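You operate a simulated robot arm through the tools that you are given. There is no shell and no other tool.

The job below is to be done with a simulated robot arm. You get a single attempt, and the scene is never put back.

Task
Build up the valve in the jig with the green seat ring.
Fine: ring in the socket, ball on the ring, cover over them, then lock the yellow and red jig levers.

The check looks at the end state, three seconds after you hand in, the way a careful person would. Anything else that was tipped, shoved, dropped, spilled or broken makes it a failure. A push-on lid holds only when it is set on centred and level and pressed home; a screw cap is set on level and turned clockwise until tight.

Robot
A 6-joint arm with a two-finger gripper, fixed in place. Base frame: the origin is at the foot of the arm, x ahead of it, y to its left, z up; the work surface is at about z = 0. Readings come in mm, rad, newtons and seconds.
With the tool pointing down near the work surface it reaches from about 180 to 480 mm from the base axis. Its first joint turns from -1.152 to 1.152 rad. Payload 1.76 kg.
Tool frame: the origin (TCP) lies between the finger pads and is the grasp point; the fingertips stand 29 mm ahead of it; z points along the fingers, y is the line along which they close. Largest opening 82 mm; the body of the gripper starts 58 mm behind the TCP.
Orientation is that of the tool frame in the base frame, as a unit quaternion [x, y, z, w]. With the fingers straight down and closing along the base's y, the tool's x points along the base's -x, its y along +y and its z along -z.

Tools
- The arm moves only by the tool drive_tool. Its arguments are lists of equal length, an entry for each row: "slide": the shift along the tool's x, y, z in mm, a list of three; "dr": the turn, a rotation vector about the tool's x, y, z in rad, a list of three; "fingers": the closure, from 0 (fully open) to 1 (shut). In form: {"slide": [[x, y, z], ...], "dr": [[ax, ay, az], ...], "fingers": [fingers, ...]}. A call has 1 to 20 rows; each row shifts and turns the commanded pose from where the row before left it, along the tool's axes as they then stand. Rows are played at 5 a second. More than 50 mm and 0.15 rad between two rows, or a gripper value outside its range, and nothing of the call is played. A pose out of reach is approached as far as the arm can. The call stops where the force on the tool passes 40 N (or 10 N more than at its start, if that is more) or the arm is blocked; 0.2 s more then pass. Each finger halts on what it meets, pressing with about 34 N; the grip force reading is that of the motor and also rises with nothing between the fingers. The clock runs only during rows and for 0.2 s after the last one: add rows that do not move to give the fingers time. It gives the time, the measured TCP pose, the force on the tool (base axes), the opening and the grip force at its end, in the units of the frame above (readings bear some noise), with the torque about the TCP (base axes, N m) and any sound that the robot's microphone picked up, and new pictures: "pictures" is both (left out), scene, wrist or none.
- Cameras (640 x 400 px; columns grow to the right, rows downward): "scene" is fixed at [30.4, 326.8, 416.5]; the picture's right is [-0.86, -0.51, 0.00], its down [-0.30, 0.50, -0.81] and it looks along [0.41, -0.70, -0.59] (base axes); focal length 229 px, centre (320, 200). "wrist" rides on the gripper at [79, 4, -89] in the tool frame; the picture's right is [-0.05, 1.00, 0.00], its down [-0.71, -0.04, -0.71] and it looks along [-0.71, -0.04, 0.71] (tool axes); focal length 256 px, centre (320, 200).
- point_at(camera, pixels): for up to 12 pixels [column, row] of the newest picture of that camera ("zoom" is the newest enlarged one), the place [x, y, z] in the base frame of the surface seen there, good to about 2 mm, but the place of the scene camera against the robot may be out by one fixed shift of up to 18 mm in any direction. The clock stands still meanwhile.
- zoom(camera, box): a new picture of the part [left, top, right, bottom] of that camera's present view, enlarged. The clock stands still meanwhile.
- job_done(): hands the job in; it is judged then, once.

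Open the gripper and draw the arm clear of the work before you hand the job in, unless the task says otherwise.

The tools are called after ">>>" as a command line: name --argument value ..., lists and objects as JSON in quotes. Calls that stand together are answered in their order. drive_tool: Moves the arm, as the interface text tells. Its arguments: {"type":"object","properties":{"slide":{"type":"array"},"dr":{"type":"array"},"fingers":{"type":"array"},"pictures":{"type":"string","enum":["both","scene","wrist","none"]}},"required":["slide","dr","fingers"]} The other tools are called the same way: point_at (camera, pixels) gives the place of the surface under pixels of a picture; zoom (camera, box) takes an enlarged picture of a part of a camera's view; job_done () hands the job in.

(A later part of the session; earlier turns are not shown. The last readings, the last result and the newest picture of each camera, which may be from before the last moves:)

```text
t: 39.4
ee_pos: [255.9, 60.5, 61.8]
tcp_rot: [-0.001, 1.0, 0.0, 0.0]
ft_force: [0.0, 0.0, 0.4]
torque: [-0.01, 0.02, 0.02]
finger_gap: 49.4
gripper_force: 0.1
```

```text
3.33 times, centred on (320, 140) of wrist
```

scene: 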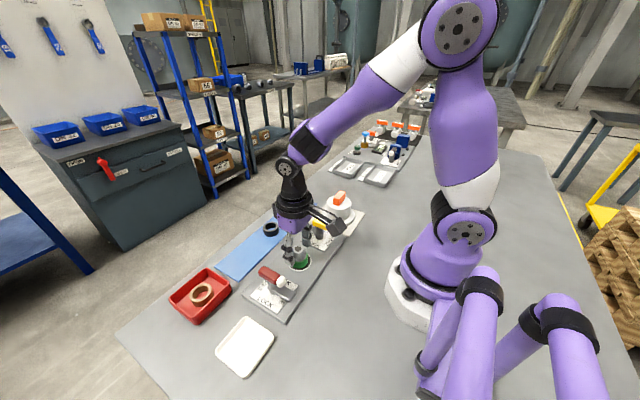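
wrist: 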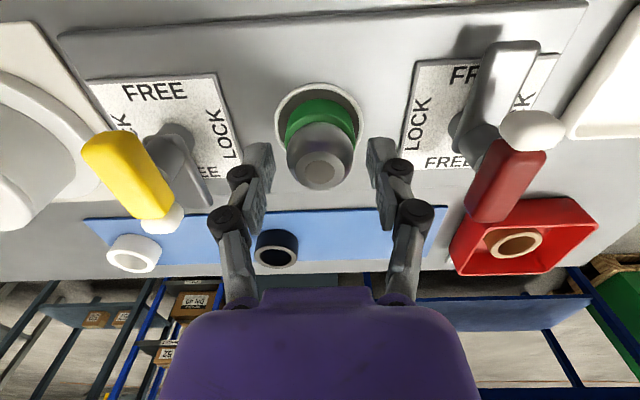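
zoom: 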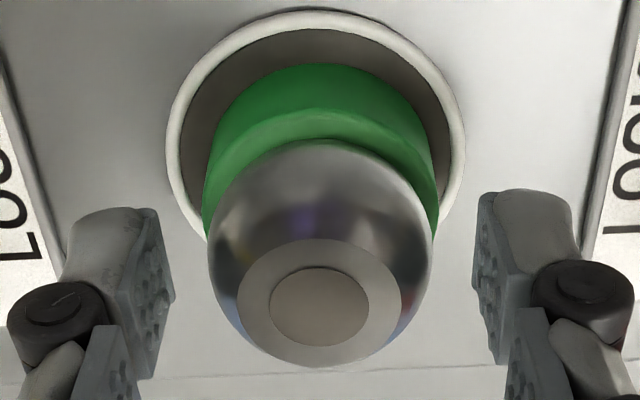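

The ball stands on the ring. Rise straight up and check it.

>>> drive_tool --slide '[[0, 0, -15], [0, 0, -30], [0, 0, -20], [0, 0, 0]]' --dr '[[0, 0, 0], [0, 0, 0], [0, 0, 0], [0, 0, 0]]' --fingers '[0.4, 0.4, 0.4, 0.4]' --pictures "both"

>>> zoom --camera "wrist" --box '[256, 40, 384, 150]'

>>> zoom --camera "scene" --box '[250, 180, 378, 280]'

```text
t: 40.4
ee_pos: [255.0, 61.1, 126.9]
tcp_rot: [-0.001, 1.0, 0.001, 0.0]
ft_force: [0.0, 0.6, -0.5]
torque: [0.01, 0.0, 0.03]
finger_gap: 49.2
gripper_force: 0.2
```

scene: 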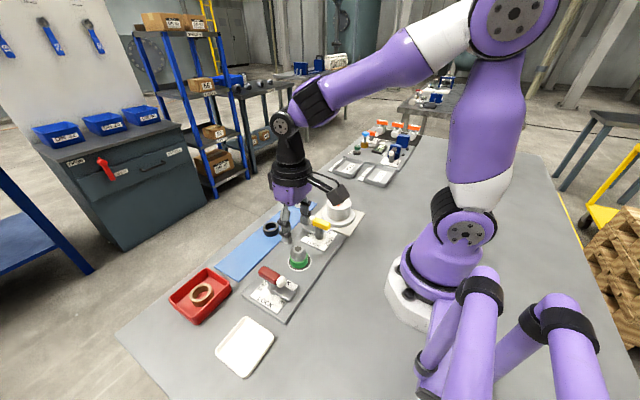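
wrist: 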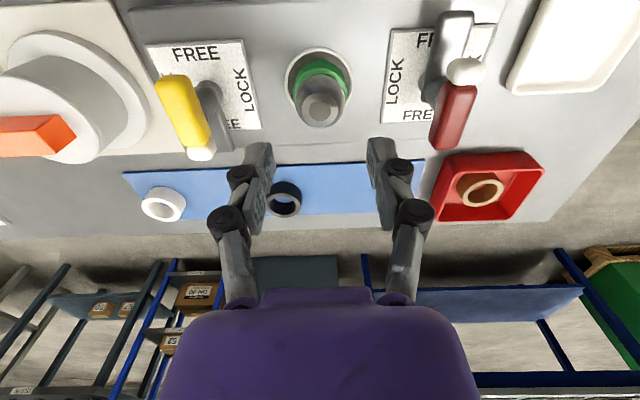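

```text
3.64 times, centred on (320, 95) of wrist
```

zoom: 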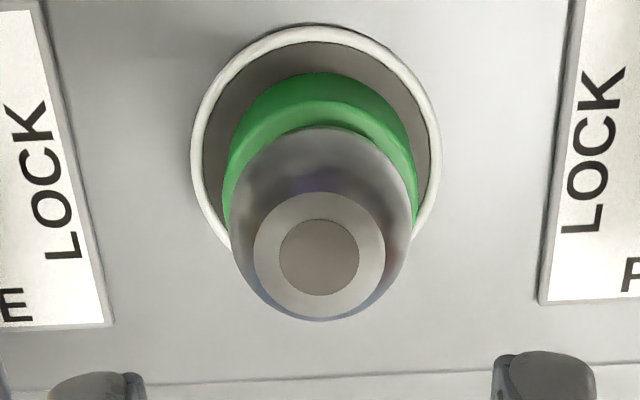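

```text
4.00 times, centred on (314, 230) of scene
```

zoom: 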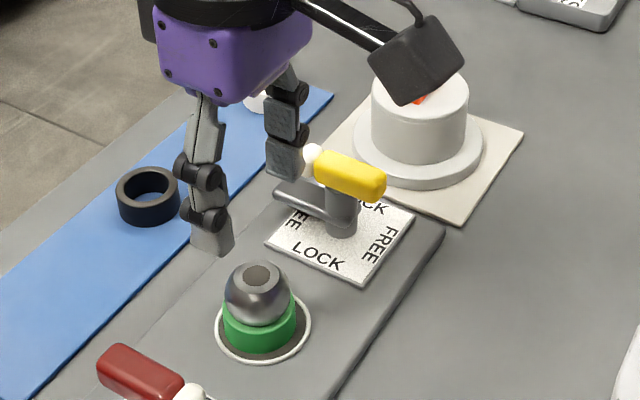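

Measure the ball's top flat to confirm the centre and level, and look at the cover.

>>> point_at --camera "wrist" --pixels '[[303, 109], [337, 109], [320, 94], [320, 124], [294, 90], [346, 90], [320, 65], [38, 137], [75, 137], [5, 125], [105, 100], [120, 60]]'

>>> zoom --camera "wrist" --box '[0, 0, 260, 180]'

```text
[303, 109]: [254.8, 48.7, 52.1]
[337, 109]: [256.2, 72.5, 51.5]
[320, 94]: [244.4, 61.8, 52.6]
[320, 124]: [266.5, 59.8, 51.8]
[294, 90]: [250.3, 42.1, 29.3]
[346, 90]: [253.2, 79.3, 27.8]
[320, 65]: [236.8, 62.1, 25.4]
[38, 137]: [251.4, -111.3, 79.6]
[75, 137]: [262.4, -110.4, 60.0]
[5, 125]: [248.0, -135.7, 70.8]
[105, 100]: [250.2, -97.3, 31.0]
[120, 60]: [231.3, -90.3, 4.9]
```

```text
2.22 times, centred on (130, 90) of wrist
```

zoom: 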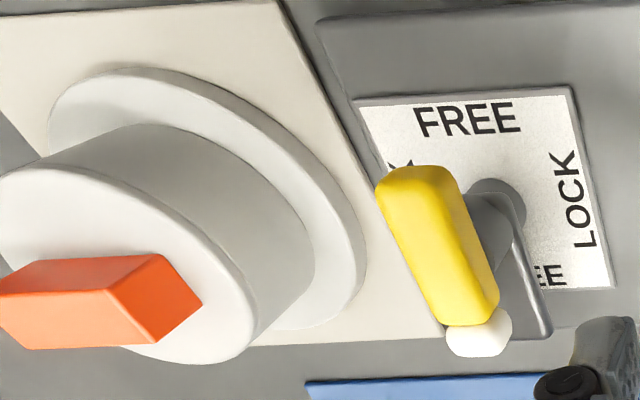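

Ball level at z≈52, centred (255.5, 60.6). Now go above the cover at about (250, -128) for a look.

>>> drive_tool --slide '[[0, -20, -25], [0, -40, 0], [0, -40, 0], [0, -40, 0], [0, -40, 0], [5, -9, 0], [0, 0, 0]]' --dr '[[0, 0, 0], [0, 0, 0], [0, 0, 0], [0, 0, 0], [0, 0, 0], [0, 0, 0], [0, 0, 0]]' --fingers '[0.4, 0.4, 0.4, 0.4, 0.4, 0.4, 0.4]' --pictures "both"

>>> zoom --camera "wrist" --box '[240, 20, 400, 150]'

```text
t: 42.0
ee_pos: [248.3, -130.4, 152.9]
tcp_rot: [-0.001, 1.0, 0.0, 0.0]
ft_force: [0.9, -0.3, 0.3]
torque: [0.01, -0.04, 0.02]
finger_gap: 49.3
gripper_force: 0.0
```

scene: 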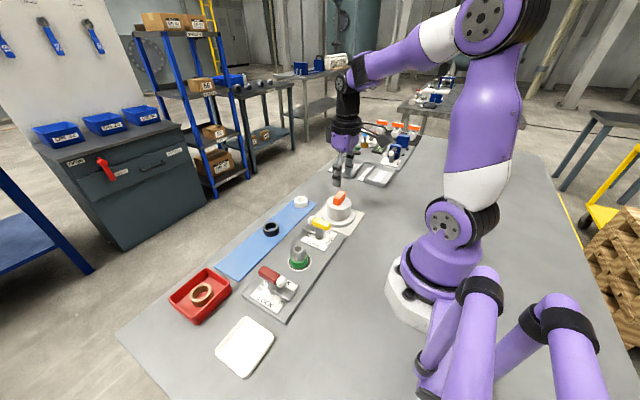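
wrist: 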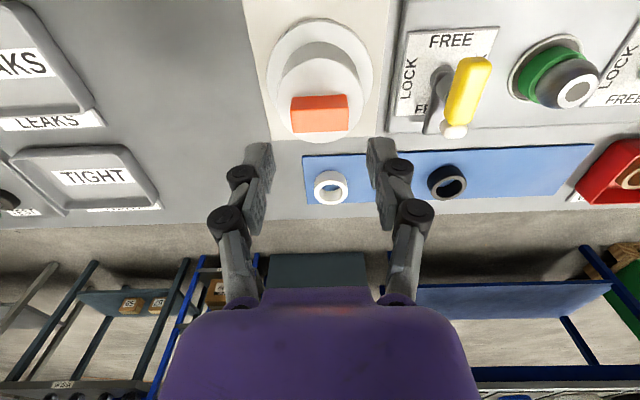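

```text
3.08 times, centred on (320, 85) of wrist
```

zoom: 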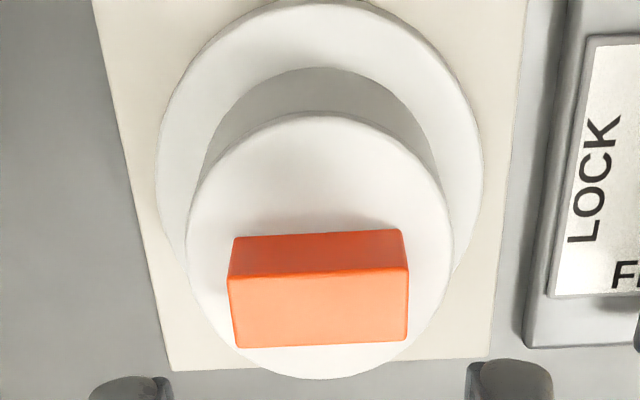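

The cover has a block handle long in y. Measure the handle, cover body top, and flange.

>>> point_at --camera "zoom" --pixels '[[235, 280], [400, 276], [240, 340], [404, 338], [320, 310], [320, 250], [245, 245], [400, 240], [195, 240], [446, 240], [320, 372], [320, 120]]'

>>> point_at --camera "zoom" --pixels '[[320, 8], [162, 150], [478, 150], [320, 60], [320, 75], [320, 100], [130, 100], [510, 100], [180, 360], [480, 350], [320, 20], [470, 220]]'

```text
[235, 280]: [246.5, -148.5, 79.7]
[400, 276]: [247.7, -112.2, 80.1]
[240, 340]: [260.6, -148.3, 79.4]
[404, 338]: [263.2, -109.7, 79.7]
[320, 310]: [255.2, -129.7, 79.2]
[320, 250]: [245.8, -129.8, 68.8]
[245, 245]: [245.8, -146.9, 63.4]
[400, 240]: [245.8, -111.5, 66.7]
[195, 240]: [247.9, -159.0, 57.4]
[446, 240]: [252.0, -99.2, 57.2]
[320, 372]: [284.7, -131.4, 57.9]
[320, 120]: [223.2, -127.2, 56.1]
```

```text
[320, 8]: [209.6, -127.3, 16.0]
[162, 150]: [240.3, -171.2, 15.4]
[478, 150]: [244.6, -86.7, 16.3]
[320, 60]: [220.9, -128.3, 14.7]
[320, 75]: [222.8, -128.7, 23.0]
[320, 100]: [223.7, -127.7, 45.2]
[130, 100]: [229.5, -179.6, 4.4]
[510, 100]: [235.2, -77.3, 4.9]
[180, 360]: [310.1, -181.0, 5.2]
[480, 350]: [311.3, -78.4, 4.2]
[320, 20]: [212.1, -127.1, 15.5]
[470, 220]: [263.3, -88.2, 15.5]
```

Cover centre ≈ (254.5, -129.5): handle 40 mm (y) × 17 mm (x), z 57.5–79.6; flange radius ≈44, flange top z≈15.5. Open to ~56 mm, align with the handle (yaw +0.04) and go down to z≈115.

>>> drive_tool --slide '[[-6.2, 0.9, 0], [0, 0, 20], [0, 0, 17], [0, 0, 0], [0, 0, 0]]' --dr '[[0, 0, 0.04], [0, 0, 0], [0, 0, 0], [0, 0, 0], [0, 0, 0]]' --fingers '[0.32, 0.32, 0.32, 0.32, 0.32]' --pictures "both"

>>> zoom --camera "wrist" --box '[220, 40, 420, 200]'

```text
t: 43.2
ee_pos: [256.5, -127.4, 115.3]
tcp_rot: [0.019, 1.0, 0.0, 0.0]
ft_force: [0.5, 0.2, 0.2]
torque: [0.02, 0.02, -0.03]
finger_gap: 55.4
gripper_force: 0.1
```

scene: 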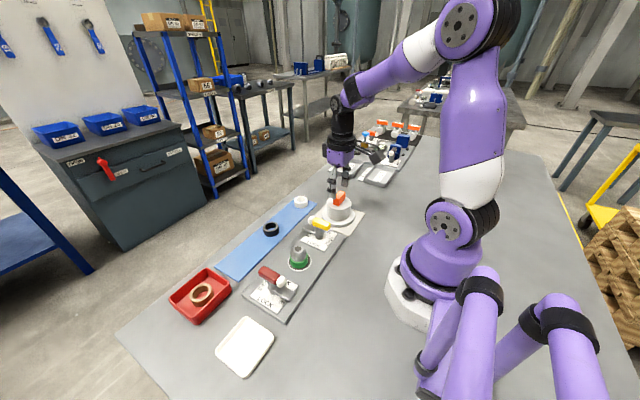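
wrist: 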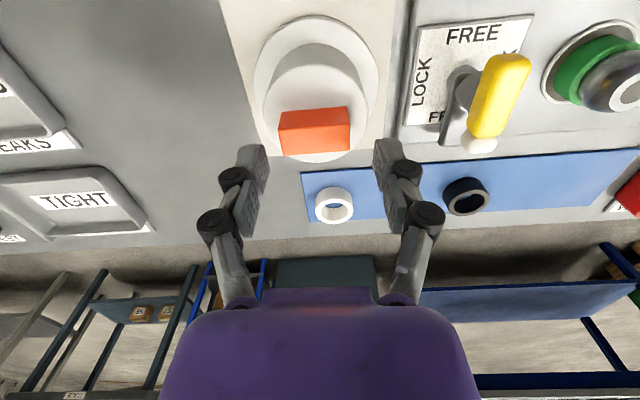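

```text
2.50 times, centred on (320, 120) of wrist
```

zoom: 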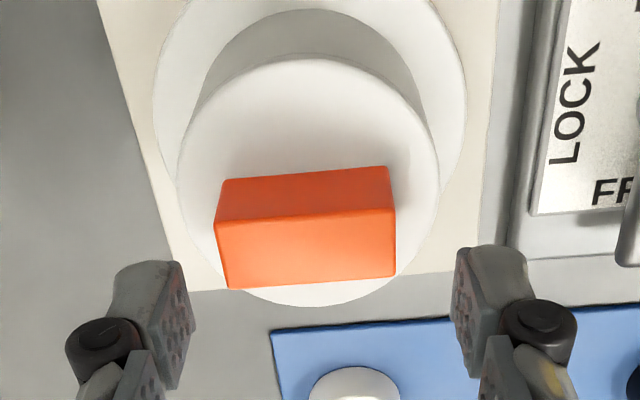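

Measure handle edges again here to get its yaw and centre.

>>> point_at --camera "zoom" --pixels '[[230, 283], [390, 272], [222, 230], [388, 216], [232, 190], [385, 177], [310, 279], [310, 222], [219, 245], [395, 240], [260, 280], [360, 274]]'

>>> drive_tool --slide '[[0, 0, 0]]' --dr '[[0, 0, 0]]' --fingers '[0.32]' --pictures "none"

>>> drive_tool --slide '[[0, 0, 0]]' --dr '[[0, 0, 0]]' --fingers '[0.32]' --pictures "none"

```text
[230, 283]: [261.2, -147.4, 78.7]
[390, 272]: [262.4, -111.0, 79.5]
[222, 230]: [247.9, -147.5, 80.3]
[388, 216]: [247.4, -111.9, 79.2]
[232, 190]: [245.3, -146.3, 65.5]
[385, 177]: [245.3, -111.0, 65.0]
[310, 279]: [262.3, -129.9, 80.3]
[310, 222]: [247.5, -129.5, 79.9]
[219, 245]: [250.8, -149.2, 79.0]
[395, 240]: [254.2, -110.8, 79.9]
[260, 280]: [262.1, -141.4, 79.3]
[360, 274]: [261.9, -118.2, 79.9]
```

```text
t: 43.6
ee_pos: [256.3, -126.2, 114.2]
tcp_rot: [0.019, 1.0, 0.0, 0.0]
ft_force: [-0.5, -0.9, -1.5]
torque: [-0.01, 0.03, 0.0]
finger_gap: 55.9
gripper_force: 0.1
```

```text
t: 44.0
ee_pos: [255.3, -127.5, 114.0]
tcp_rot: [0.019, 1.0, 0.0, 0.0]
ft_force: [-0.3, 0.1, -0.8]
torque: [0.0, 0.01, 0.0]
finger_gap: 55.5
gripper_force: 0.0
```

Handle yaw is ≈0 and centre (254.8, -129.7); TCP ≈ (256.0, -127.0). Undo the yaw, shift, and descend to z≈90.

>>> drive_tool --slide '[[1.2, -2.7, 0], [0, 0, 12], [0, 0, 8], [0, 0, 4], [0, 0, 0]]' --dr '[[0, 0, -0.038], [0, 0, 0], [0, 0, 0], [0, 0, 0], [0, 0, 0]]' --fingers '[0.32, 0.32, 0.32, 0.32, 0.32]' --pictures "both"

>>> zoom --camera "wrist" --box '[220, 60, 420, 220]'

```text
t: 45.2
ee_pos: [254.6, -130.2, 89.9]
tcp_rot: [0.001, 1.0, 0.0, -0.001]
ft_force: [0.5, 0.2, -0.1]
torque: [0.02, -0.02, 0.04]
finger_gap: 55.9
gripper_force: 0.1
```

scene: 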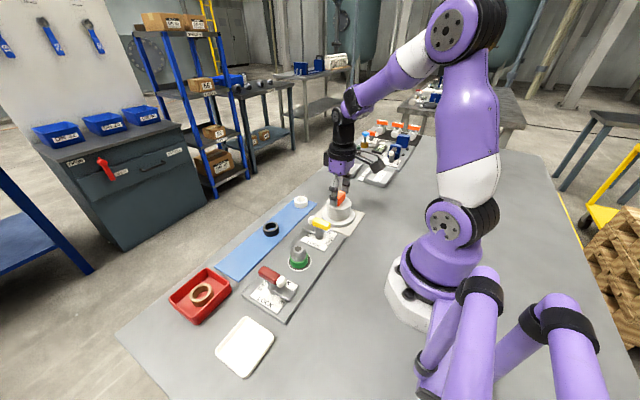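
wrist: 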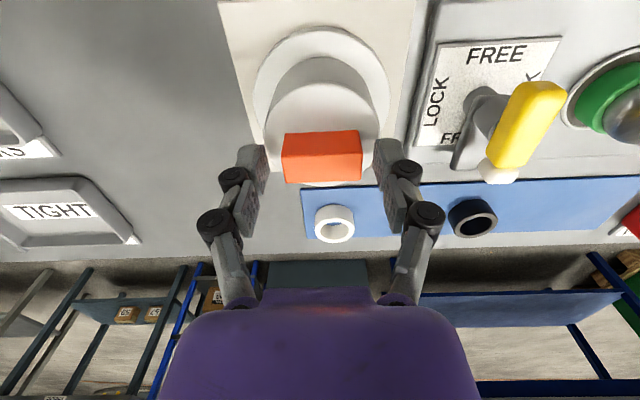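

```text
2.50 times, centred on (320, 140) of wrist
```

zoom: 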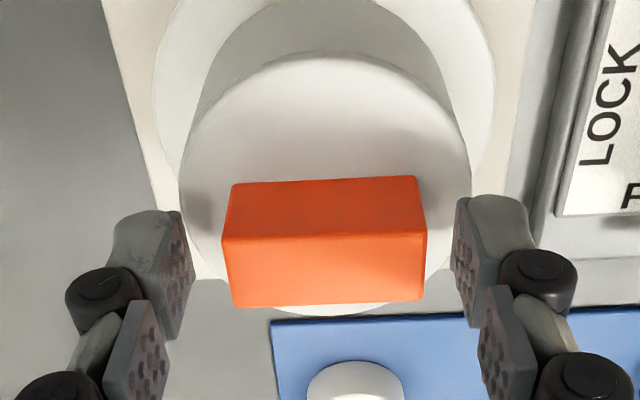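

Handle is centred between fingertips (TCP z 89.9, tips ≈61). Close on the handle.

>>> drive_tool --slide '[[0, 0, 0], [0, 0, 0], [0, 0, 0], [0, 0, 0]]' --dr '[[0, 0, 0], [0, 0, 0], [0, 0, 0], [0, 0, 0]]' --fingers '[0.42, 0.55, 0.6, 0.6]' --pictures "wrist"

>>> zoom --camera "wrist" --box '[220, 60, 420, 220]'

```text
t: 46.2
ee_pos: [255.6, -130.6, 90.9]
tcp_rot: [0.0, 1.0, 0.0, 0.0]
ft_force: [-0.6, 1.2, 3.0]
torque: [-0.05, 0.03, -0.04]
finger_gap: 39.4
gripper_force: 33.6
```

wrist: 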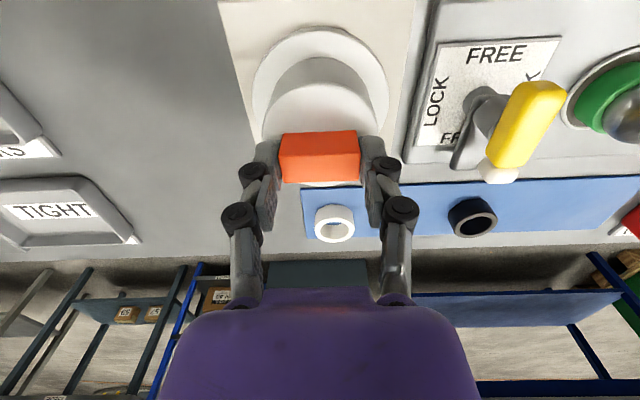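

```text
2.50 times, centred on (320, 140) of wrist
```

zoom: 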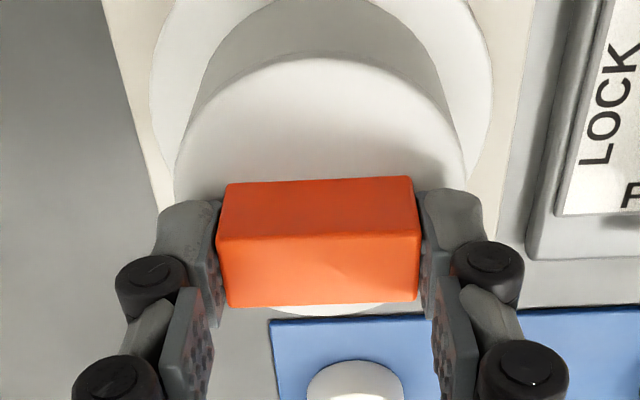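

Gripped (39.4 mm). Lift slowly and check the load and level.

>>> drive_tool --slide '[[0, 0, -5], [0, 0, -15], [0, 0, -20], [0, 0, 0]]' --dr '[[0, 0, 0], [0, 0, 0], [0, 0, 0], [0, 0, 0]]' --fingers '[0.6, 0.6, 0.6, 0.6]' --pictures "both"

>>> zoom --camera "scene" --box '[270, 120, 398, 220]'

```text
t: 47.2
ee_pos: [255.6, -130.9, 129.6]
tcp_rot: [0.001, 1.0, 0.0, 0.0]
ft_force: [-0.1, -0.3, -1.4]
torque: [-0.02, -0.01, 0.01]
finger_gap: 39.2
gripper_force: 33.7
```

scene: 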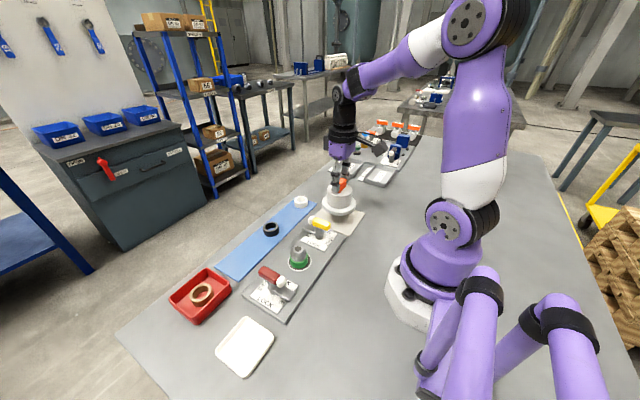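
wrist: 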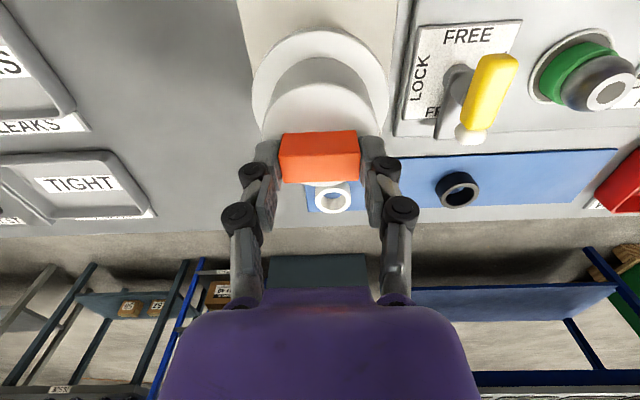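

```text
4.00 times, centred on (334, 170) of scene
```

zoom: 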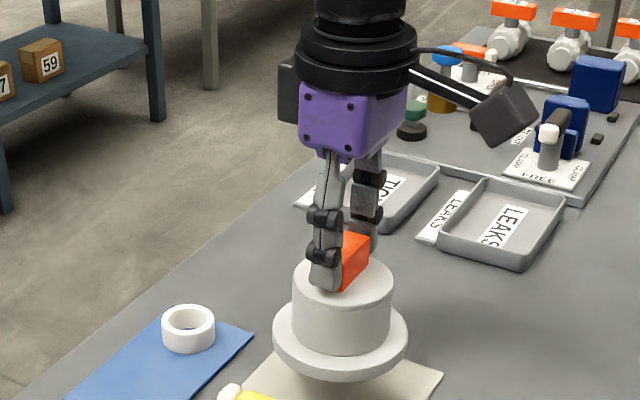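

Cover is held level and light. Lift to z≈176.

>>> drive_tool --slide '[[0, 0, -25], [0, 0, -22], [0, 0, 0]]' --dr '[[0, 0, 0], [0, 0, 0], [0, 0, 0]]' --fingers '[0.6, 0.6, 0.6]' --pictures "wrist"

```text
t: 48.0
ee_pos: [255.3, -129.8, 178.4]
tcp_rot: [0.001, 1.0, 0.0, 0.001]
ft_force: [-0.2, -1.1, -1.2]
torque: [0.05, -0.01, -0.01]
finger_gap: 39.3
gripper_force: 34.1
```

wrist: 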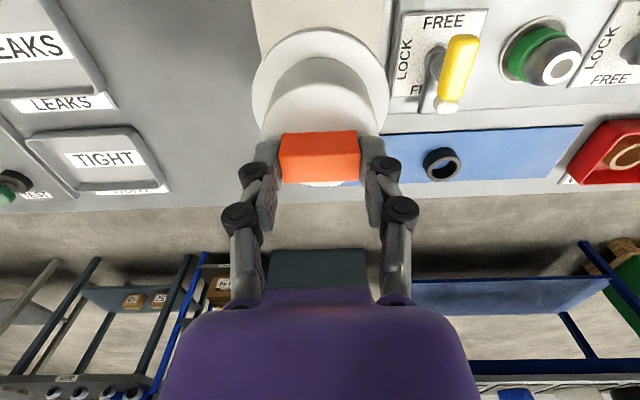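

Carry the cover across to above the socket (y≈60.5), staying at z≈178.

>>> drive_tool --slide '[[-5, 30, 0], [-5, 40, 0], [0, 40, 0], [0, 40, 0], [5, 25, 0], [5, 15.5, 0], [0, 0, 0]]' --dr '[[0, 0, 0], [0, 0, 0], [0, 0, 0], [0, 0, 0], [0, 0, 0], [0, 0, 0], [0, 0, 0]]' --fingers '[0.6, 0.6, 0.6, 0.6, 0.6, 0.6, 0.6]' --pictures "both"

>>> zoom --camera "scene" --box '[250, 180, 378, 280]'

>>> zoom --camera "wrist" --box '[220, 20, 420, 180]'

```text
t: 49.6
ee_pos: [255.2, 61.2, 178.6]
tcp_rot: [0.001, 1.0, 0.0, -0.001]
ft_force: [0.1, 0.0, -0.7]
torque: [0.01, -0.01, 0.02]
finger_gap: 39.1
gripper_force: 33.8
```

scene: 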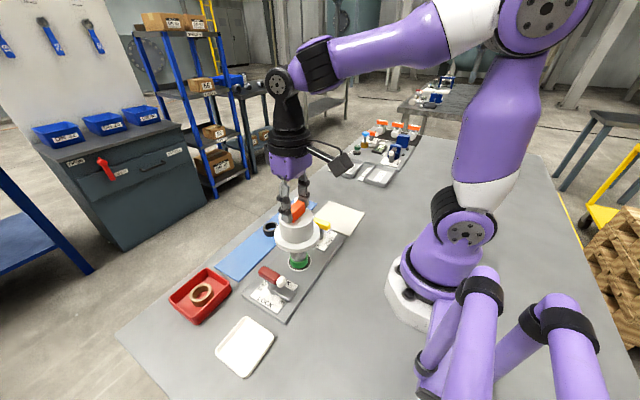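
wrist: 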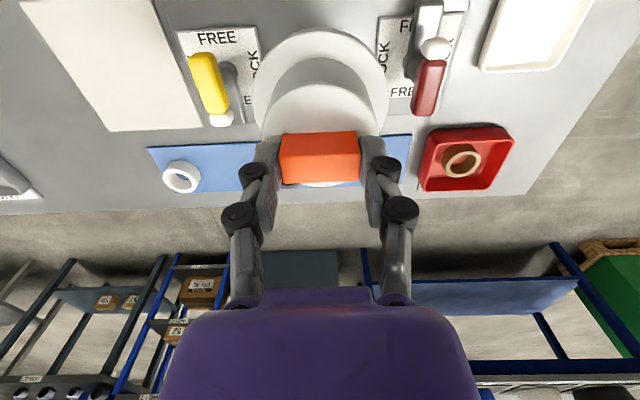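

```text
4.00 times, centred on (314, 230) of scene
```

zoom: 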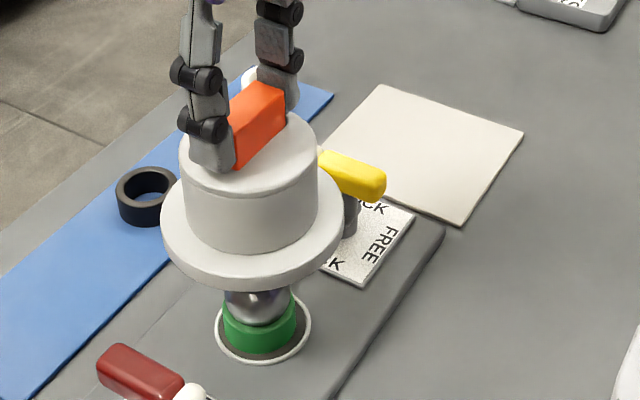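

```text
2.50 times, centred on (320, 100) of wrist
```

zoom: 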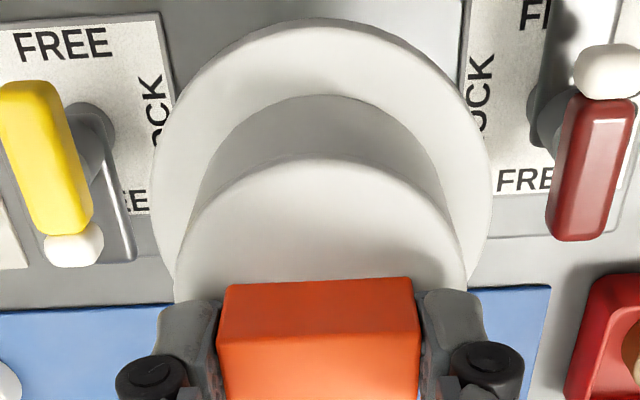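

Cover is above the ball. Measure cover flange/body/handle positions to find its centre relative to the TCP.

>>> point_at --camera "zoom" --pixels '[[320, 22], [157, 190], [485, 190], [180, 290], [462, 290], [320, 110], [320, 125], [320, 166], [225, 345], [412, 340], [235, 295], [408, 290]]'

>>> drive_tool --slide '[[0, 0, 0]]' --dr '[[0, 0, 0]]' --fingers '[0.6]' --pictures "none"

>>> drive_tool --slide '[[0, 0, 0]]' --dr '[[0, 0, 0]]' --fingers '[0.6]' --pictures "none"

```text
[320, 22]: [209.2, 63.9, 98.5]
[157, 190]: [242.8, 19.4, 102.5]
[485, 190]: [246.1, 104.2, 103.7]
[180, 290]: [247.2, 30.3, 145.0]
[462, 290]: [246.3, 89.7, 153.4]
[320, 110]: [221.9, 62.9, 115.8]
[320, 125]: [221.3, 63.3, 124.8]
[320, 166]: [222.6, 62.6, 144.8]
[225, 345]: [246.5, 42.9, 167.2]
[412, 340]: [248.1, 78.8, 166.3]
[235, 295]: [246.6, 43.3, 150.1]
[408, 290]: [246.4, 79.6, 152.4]
```

```text
t: 50.0
ee_pos: [254.6, 60.1, 179.2]
tcp_rot: [0.0, 1.0, 0.0, 0.001]
ft_force: [0.0, -0.4, -1.6]
torque: [0.0, 0.0, 0.02]
finger_gap: 39.0
gripper_force: 33.7
```

```text
t: 50.4
ee_pos: [255.3, 60.1, 178.5]
tcp_rot: [0.001, 1.0, 0.0, 0.0]
ft_force: [-0.1, 0.4, -0.7]
torque: [0.0, 0.01, -0.01]
finger_gap: 39.0
gripper_force: 34.3
```

Cover centre ≈ (254, 61), socket ≈ (255.1, 60.5). Shift +1 in x, −0.4 in y, and lower to z≈148 (cover bottom ≈62, just above the ball) for a check.

>>> drive_tool --slide '[[-1, -0.4, 10], [0, 0, 20], [0, 0, 0], [0, 0, 0]]' --dr '[[0, 0, 0], [0, 0, 0], [0, 0, 0], [0, 0, 0]]' --fingers '[0.6, 0.6, 0.6, 0.6]' --pictures "both"

>>> zoom --camera "wrist" --box '[220, 20, 420, 180]'

>>> zoom --camera "scene" --box '[250, 190, 362, 280]'

```text
t: 51.4
ee_pos: [255.7, 59.1, 149.0]
tcp_rot: [0.0, 1.0, 0.0, -0.001]
ft_force: [-0.1, 0.3, -0.2]
torque: [0.0, -0.03, 0.03]
finger_gap: 39.2
gripper_force: 33.9
```

scene: 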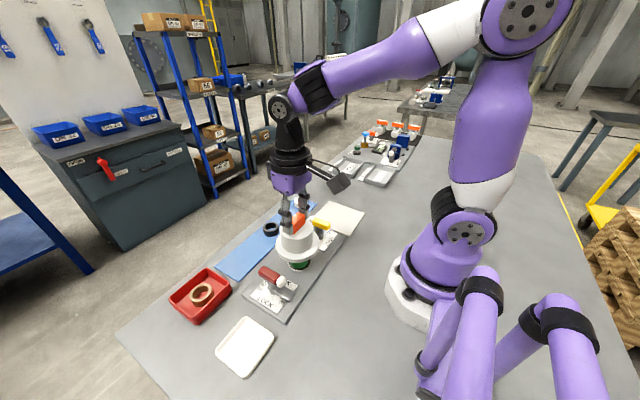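
wrist: 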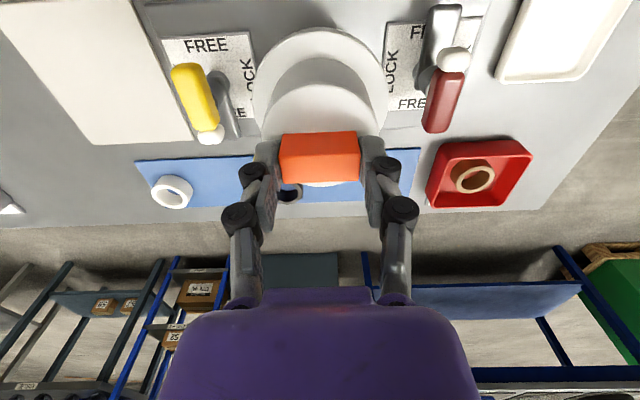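

```text
2.50 times, centred on (320, 100) of wrist
```

zoom: 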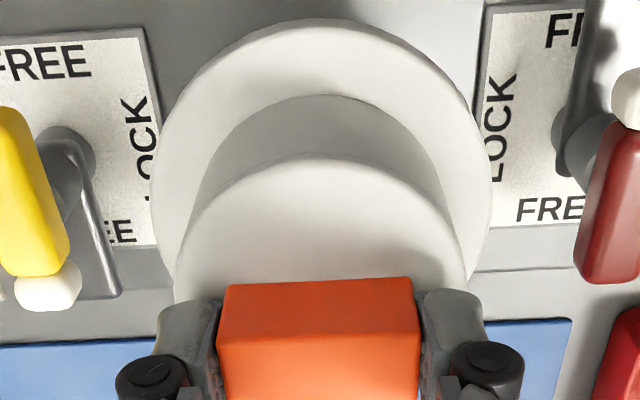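

```text
4.44 times, centred on (306, 235) of scene
```

zoom: 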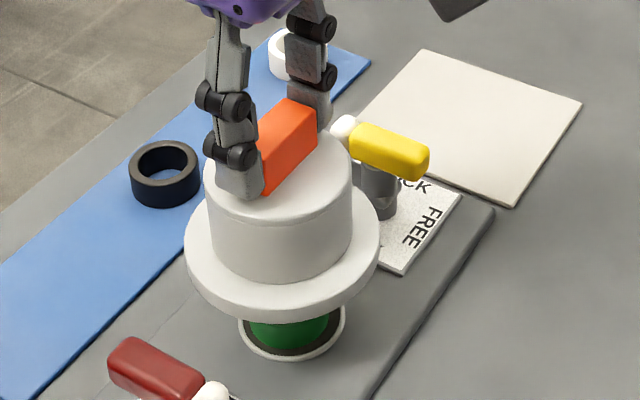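

Check the cover centre again at this height with wrist pixels.

>>> point_at --camera "wrist" --pixels '[[320, 29], [256, 96], [385, 96], [264, 136], [376, 136], [320, 66], [320, 72], [320, 80], [282, 158], [357, 156], [286, 138], [355, 136]]'

>>> drive_tool --slide '[[0, 0, 0]]' --dr '[[0, 0, 0]]' --fingers '[0.6]' --pictures "none"

>>> drive_tool --slide '[[0, 0, 0]]' --dr '[[0, 0, 0]]' --fingers '[0.6]' --pictures "none"

```text
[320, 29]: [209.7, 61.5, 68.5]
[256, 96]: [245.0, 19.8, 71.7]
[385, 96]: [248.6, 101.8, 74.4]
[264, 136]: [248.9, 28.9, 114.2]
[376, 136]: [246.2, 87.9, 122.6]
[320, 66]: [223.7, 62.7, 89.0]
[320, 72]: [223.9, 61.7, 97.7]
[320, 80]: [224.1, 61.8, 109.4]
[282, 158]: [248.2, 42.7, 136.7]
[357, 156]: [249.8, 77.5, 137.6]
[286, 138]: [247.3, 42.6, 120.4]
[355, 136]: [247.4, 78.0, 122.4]
```

```text
t: 51.8
ee_pos: [256.3, 60.7, 147.8]
tcp_rot: [0.001, 1.0, 0.0, 0.0]
ft_force: [0.4, 0.4, -1.0]
torque: [0.02, -0.02, 0.0]
finger_gap: 39.3
gripper_force: 33.7
```

```text
t: 52.2
ee_pos: [255.8, 60.5, 147.9]
tcp_rot: [0.001, 1.0, 0.0, 0.0]
ft_force: [-0.5, -0.8, -0.8]
torque: [0.03, 0.01, 0.02]
finger_gap: 39.3
gripper_force: 33.7
```

Cover ≈ (255.2, 60.2), aligned with the socket. Lower over the ball to z≈105 in steps, then inspect.

>>> drive_tool --slide '[[0, 0, 8], [0, 0, 8], [0, 0, 8], [0, 0, 8], [0, 0, 8], [0, 0, 3], [0, 0, 0]]' --dr '[[0, 0, 0], [0, 0, 0], [0, 0, 0], [0, 0, 0], [0, 0, 0], [0, 0, 0], [0, 0, 0]]' --fingers '[0.6, 0.6, 0.6, 0.6, 0.6, 0.6, 0.6]' --pictures "both"

>>> zoom --camera "wrist" --box '[220, 20, 420, 180]'

>>> zoom --camera "scene" --box '[250, 200, 362, 290]'

```text
t: 53.8
ee_pos: [255.4, 59.9, 104.2]
tcp_rot: [0.001, 1.0, 0.0, 0.0]
ft_force: [0.3, -0.2, -1.1]
torque: [-0.03, -0.01, -0.01]
finger_gap: 39.1
gripper_force: 33.8
```

scene: 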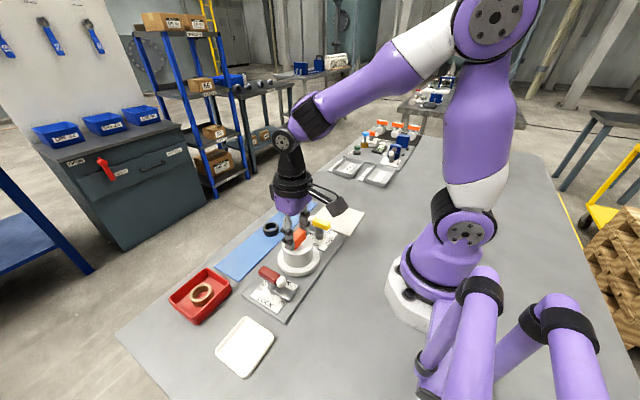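
wrist: 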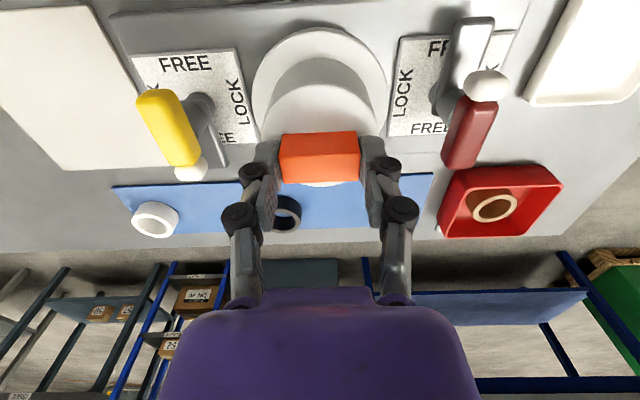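

```text
2.50 times, centred on (320, 100) of wrist
```

zoom: 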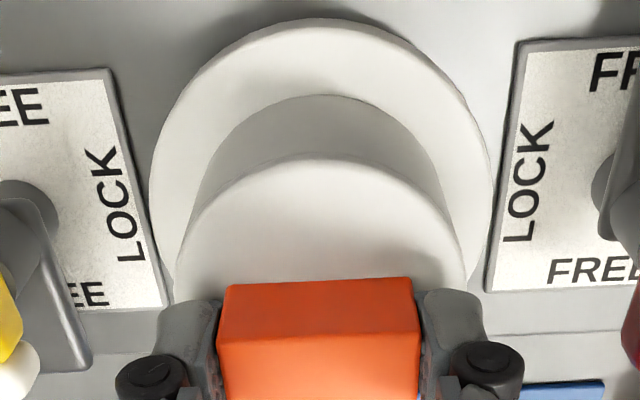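

```text
4.44 times, centred on (306, 245) of scene
```

zoom: 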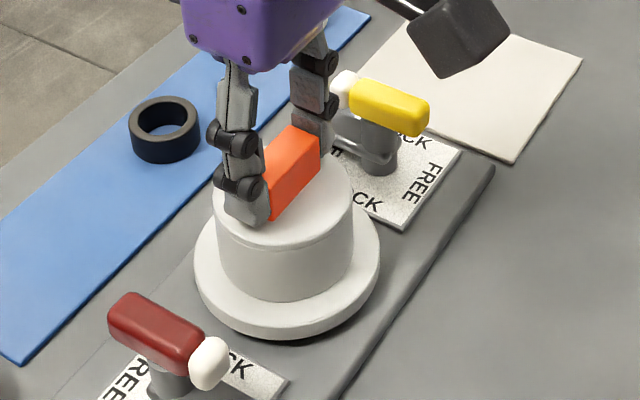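

No contact yet. Measure cover centre once more just before touching down.

>>> point_at --camera "wrist" --pixels '[[320, 29], [255, 96], [386, 96], [320, 66], [320, 72], [320, 80], [282, 158], [357, 156], [286, 138], [355, 136], [270, 60], [375, 60]]'

>>> drive_tool --slide '[[0, 0, 2], [0, 0, 1], [0, 0, 0]]' --dr '[[0, 0, 0], [0, 0, 0], [0, 0, 0]]' --fingers '[0.6, 0.6, 0.6]' --pictures "none"

```text
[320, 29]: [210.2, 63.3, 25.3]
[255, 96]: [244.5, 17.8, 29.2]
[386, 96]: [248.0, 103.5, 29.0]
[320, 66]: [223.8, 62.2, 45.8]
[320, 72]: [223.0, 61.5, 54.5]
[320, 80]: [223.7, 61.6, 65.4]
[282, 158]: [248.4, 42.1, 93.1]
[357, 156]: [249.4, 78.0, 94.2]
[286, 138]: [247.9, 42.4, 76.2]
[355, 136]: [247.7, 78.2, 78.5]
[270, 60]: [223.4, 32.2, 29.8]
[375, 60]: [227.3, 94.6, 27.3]
```

```text
t: 54.6
ee_pos: [255.6, 59.9, 100.2]
tcp_rot: [0.001, 1.0, 0.0, 0.0]
ft_force: [-0.3, -0.4, -1.9]
torque: [0.02, -0.03, 0.04]
finger_gap: 39.2
gripper_force: 34.2
```

Still free; cover centred ≈(255, 60.6). Lower in 1 mm then 0.5 mm steps.

>>> drive_tool --slide '[[0, 0, 1], [0, 0, 0.5], [0, 0, 0.5], [0, 0, 0]]' --dr '[[0, 0, 0], [0, 0, 0], [0, 0, 0], [0, 0, 0]]' --fingers '[0.6, 0.6, 0.6, 0.6]' --pictures "none"

>>> drive_tool --slide '[[0, 0, 0.5], [0, 0, 0.5], [0, 0, 0]]' --dr '[[0, 0, 0], [0, 0, 0], [0, 0, 0]]' --fingers '[0.6, 0.6, 0.6]' --pictures "none"

>>> drive_tool --slide '[[0, 0, 0.5], [0, 0, 0]]' --dr '[[0, 0, 0], [0, 0, 0]]' --fingers '[0.6, 0.6]' --pictures "both"

```text
t: 55.6
ee_pos: [256.6, 60.1, 100.1]
tcp_rot: [0.001, 1.0, 0.0, 0.001]
ft_force: [0.4, 0.1, -1.8]
torque: [0.02, 0.0, -0.02]
finger_gap: 39.3
gripper_force: 33.7
```

```text
t: 56.4
ee_pos: [256.5, 60.1, 99.3]
tcp_rot: [0.001, 1.0, -0.001, 0.0]
ft_force: [0.2, 0.6, -0.8]
torque: [0.0, 0.04, 0.02]
finger_gap: 39.2
gripper_force: 34.2
```

```text
t: 57.0
ee_pos: [257.3, 59.5, 99.1]
tcp_rot: [0.0, 1.0, 0.0, 0.0]
ft_force: [0.3, -0.5, -1.2]
torque: [0.03, -0.02, 0.03]
finger_gap: 38.9
gripper_force: 34.5
```

scene: 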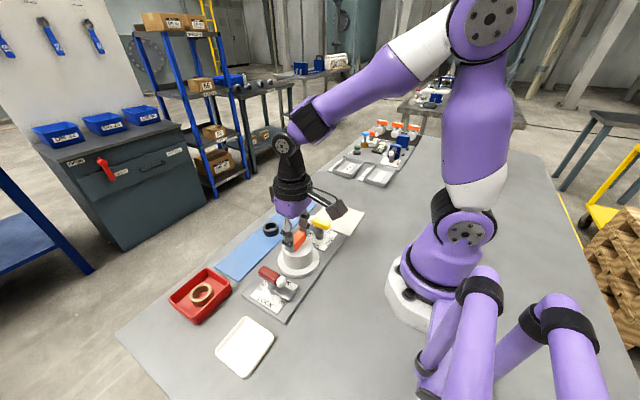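
wrist: 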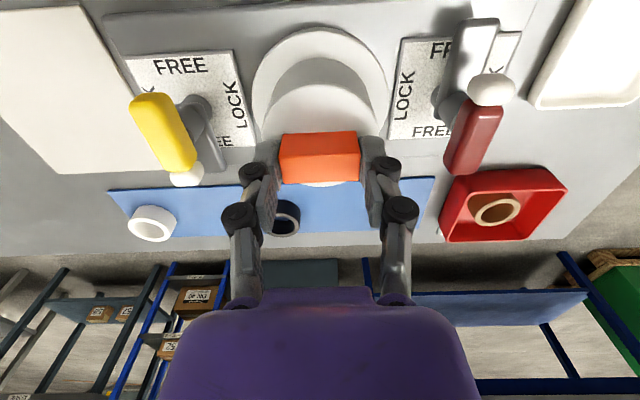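

Still not touching; check position by camera and go on.

>>> point_at --camera "wrist" --pixels '[[320, 29], [255, 96], [386, 96], [320, 66], [320, 72], [320, 80], [286, 138], [355, 136], [270, 60], [375, 60], [320, 40], [320, 50]]'

>>> drive_tool --slide '[[0, 0, 0.5], [0, 0, 0.5], [0, 0, 0]]' --dr '[[0, 0, 0], [0, 0, 0], [0, 0, 0]]' --fingers '[0.6, 0.6, 0.6]' --pictures "none"

>>> drive_tool --slide '[[0, 0, 0.5], [0, 0, 0.5], [0, 0, 0]]' --dr '[[0, 0, 0], [0, 0, 0], [0, 0, 0]]' --fingers '[0.6, 0.6, 0.6]' --pictures "none"

```text
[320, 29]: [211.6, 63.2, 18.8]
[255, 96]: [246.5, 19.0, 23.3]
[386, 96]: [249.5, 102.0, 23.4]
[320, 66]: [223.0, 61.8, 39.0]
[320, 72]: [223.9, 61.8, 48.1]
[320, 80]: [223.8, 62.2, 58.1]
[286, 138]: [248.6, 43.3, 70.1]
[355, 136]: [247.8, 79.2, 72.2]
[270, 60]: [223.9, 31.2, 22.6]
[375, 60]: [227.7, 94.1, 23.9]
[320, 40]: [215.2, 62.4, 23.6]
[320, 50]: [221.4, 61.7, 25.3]
```

```text
t: 57.8
ee_pos: [255.6, 60.3, 97.2]
tcp_rot: [0.001, 1.0, 0.0, 0.0]
ft_force: [0.5, 0.0, -0.5]
torque: [0.04, 0.0, -0.02]
finger_gap: 39.4
gripper_force: 34.1
```

```text
t: 58.6
ee_pos: [257.2, 60.3, 96.9]
tcp_rot: [0.001, 1.0, 0.0, 0.0]
ft_force: [-5.5, -0.6, 16.8]
torque: [-0.05, 0.18, -0.03]
finger_gap: 39.2
gripper_force: 33.7
```

Contact at ~17 N with TCP z≈97: the flange is on the jig plate. Check seating pictures before release.

>>> drive_tool --slide '[[0, 0, 0.3], [0, 0, 0]]' --dr '[[0, 0, 0], [0, 0, 0]]' --fingers '[0.6, 0.6]' --pictures "both"

>>> zoom --camera "scene" --box '[250, 200, 362, 290]'

>>> point_at --camera "wrist" --pixels '[[320, 35], [258, 96], [383, 96], [320, 45], [270, 62], [375, 62], [320, 72], [320, 80], [290, 110], [350, 110], [220, 150], [500, 40]]'

```text
t: 59.2
ee_pos: [257.4, 60.4, 95.7]
tcp_rot: [0.0, 1.0, 0.001, 0.001]
ft_force: [-7.4, 3.5, 21.3]
torque: [0.1, 0.23, -0.03]
finger_gap: 39.0
gripper_force: 34.4
```

scene: 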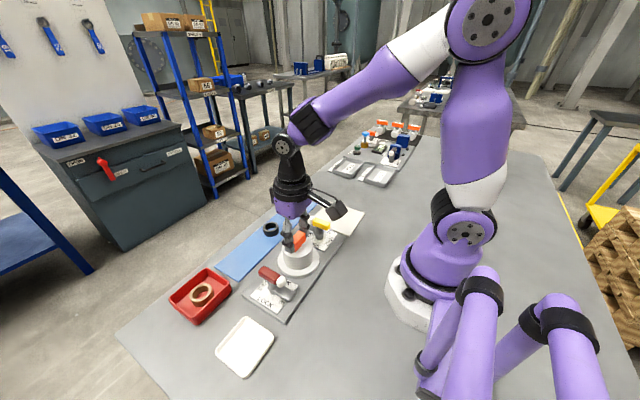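
wrist: 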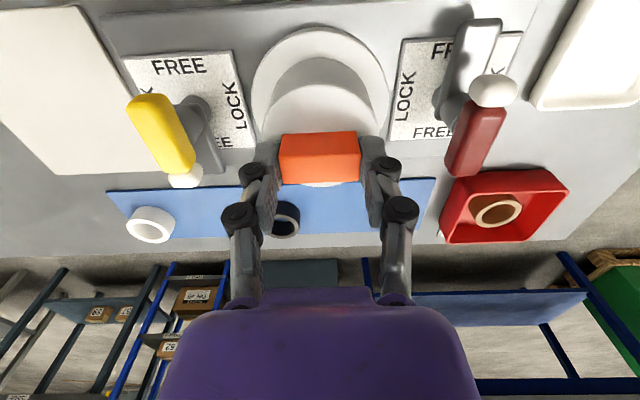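

```text
4.44 times, centred on (306, 245) of scene
```

zoom: 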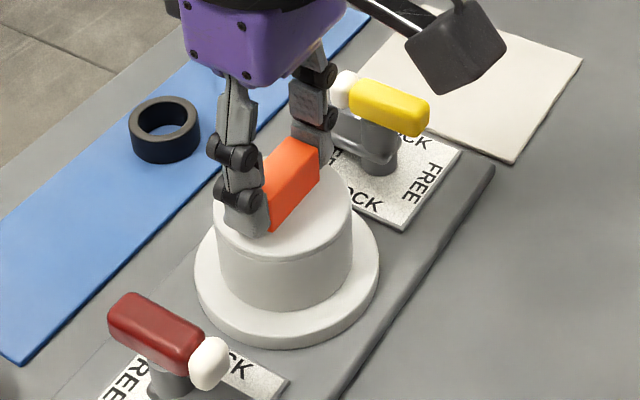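

```text
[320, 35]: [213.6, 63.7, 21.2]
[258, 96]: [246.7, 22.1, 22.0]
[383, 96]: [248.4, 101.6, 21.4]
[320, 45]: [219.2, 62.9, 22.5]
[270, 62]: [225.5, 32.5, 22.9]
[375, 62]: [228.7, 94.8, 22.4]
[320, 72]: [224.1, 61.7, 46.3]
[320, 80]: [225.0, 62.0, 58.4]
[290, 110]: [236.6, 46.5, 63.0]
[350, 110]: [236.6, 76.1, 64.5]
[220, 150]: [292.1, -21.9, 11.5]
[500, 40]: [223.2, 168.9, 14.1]
```

Flange top is level at z≈22 all round — seated. Relieve and release the handle, then rise.

>>> drive_tool --slide '[[0, 0, -0.8], [0, 0, 0], [0, 0, 0], [0, 0, 0], [0, 0, -20], [0, 0, -25], [0, 0, 0]]' --dr '[[0, 0, 0], [0, 0, 0], [0, 0, 0], [0, 0, 0], [0, 0, 0], [0, 0, 0], [0, 0, 0]]' --fingers '[0.6, 0.5, 0.35, 0.32, 0.32, 0.32, 0.32]' --pictures "both"

>>> zoom --camera "wrist" --box '[100, 0, 560, 200]'

>>> zoom --camera "scene" --box '[230, 200, 358, 320]'

```text
t: 60.8
ee_pos: [256.0, 60.7, 143.3]
tcp_rot: [0.001, 1.0, 0.0, 0.0]
ft_force: [-0.3, 0.2, 0.6]
torque: [0.0, 0.02, -0.02]
finger_gap: 56.0
gripper_force: 0.1
```

scene: 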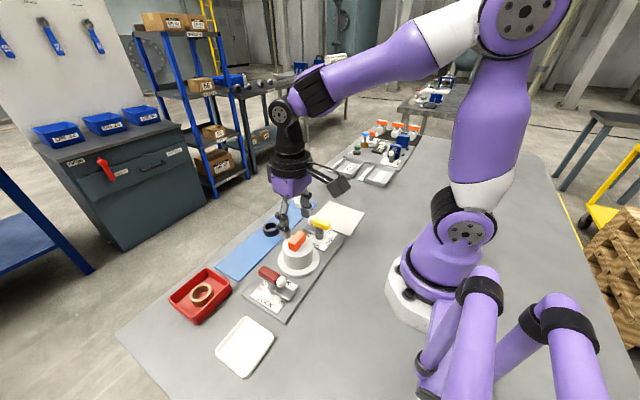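
wrist: 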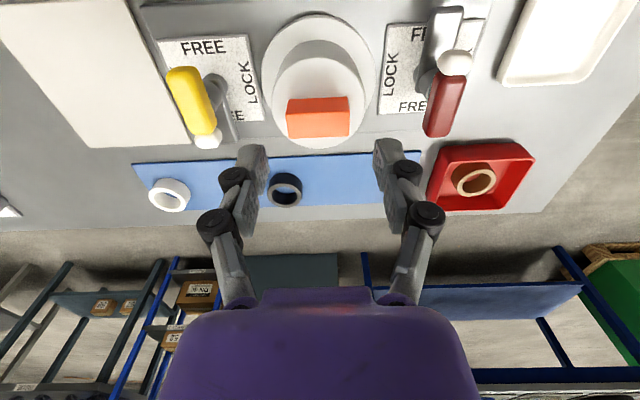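

```text
1.39 times, centred on (330, 100) of wrist
```

zoom: 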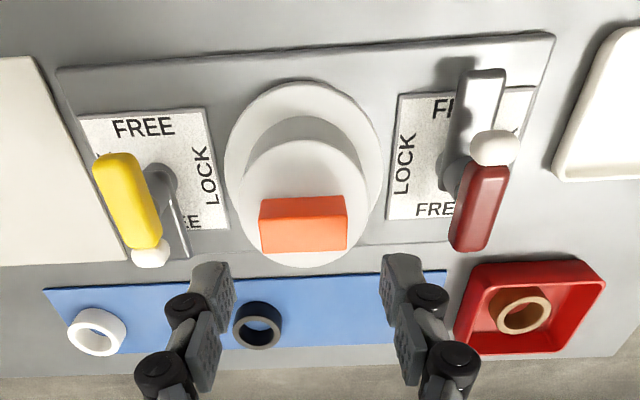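

```text
3.33 times, centred on (294, 260) of scene
```

zoom: 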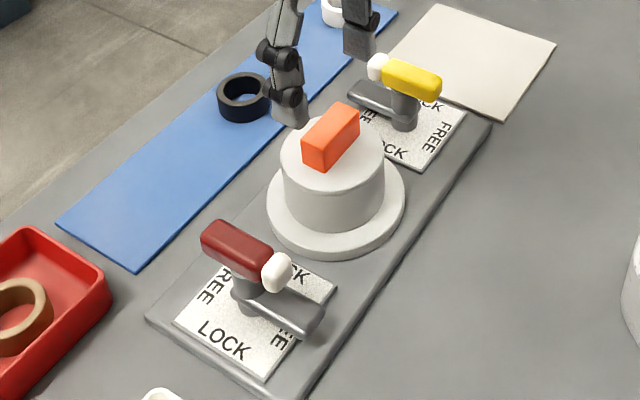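

Cover stands alone, level. Now look at the yellow lever closely: move above it (around x 250, y −20).

>>> drive_tool --slide '[[0, -40, 0], [0, -40, 0], [3, -2, 0], [0, 0, 0]]' --dr '[[0, 0, 0], [0, 0, 0], [0, 0, 0], [0, 0, 0]]' --fingers '[0.32, 0.32, 0.32, 0.32]' --pictures "both"

>>> zoom --camera "wrist" --box '[250, 20, 410, 150]'

```text
t: 61.8
ee_pos: [253.7, -22.2, 142.8]
tcp_rot: [0.001, 1.0, 0.0, -0.001]
ft_force: [0.0, -0.3, -0.8]
torque: [0.02, 0.01, 0.0]
finger_gap: 55.9
gripper_force: 0.1
```

scene: 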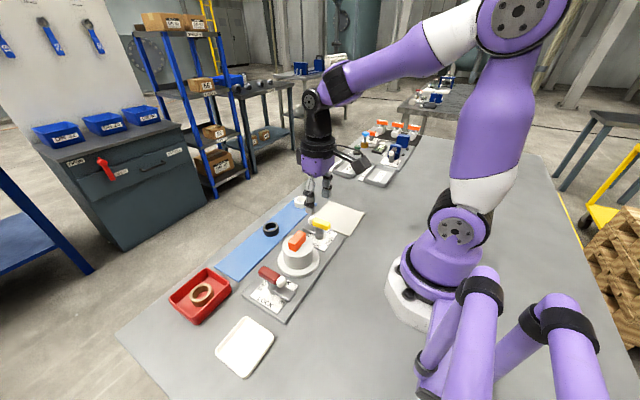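
wrist: 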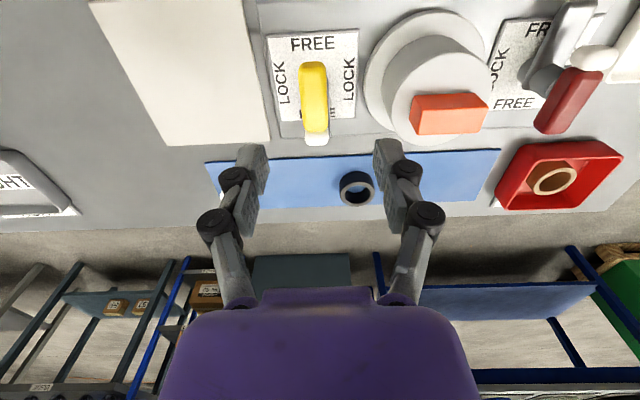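

```text
3.08 times, centred on (330, 85) of wrist
```

zoom: 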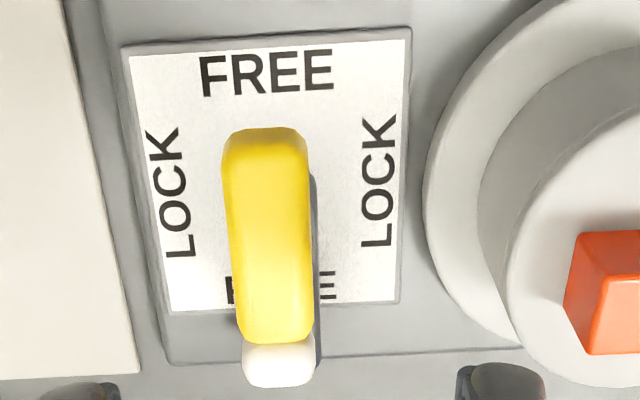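

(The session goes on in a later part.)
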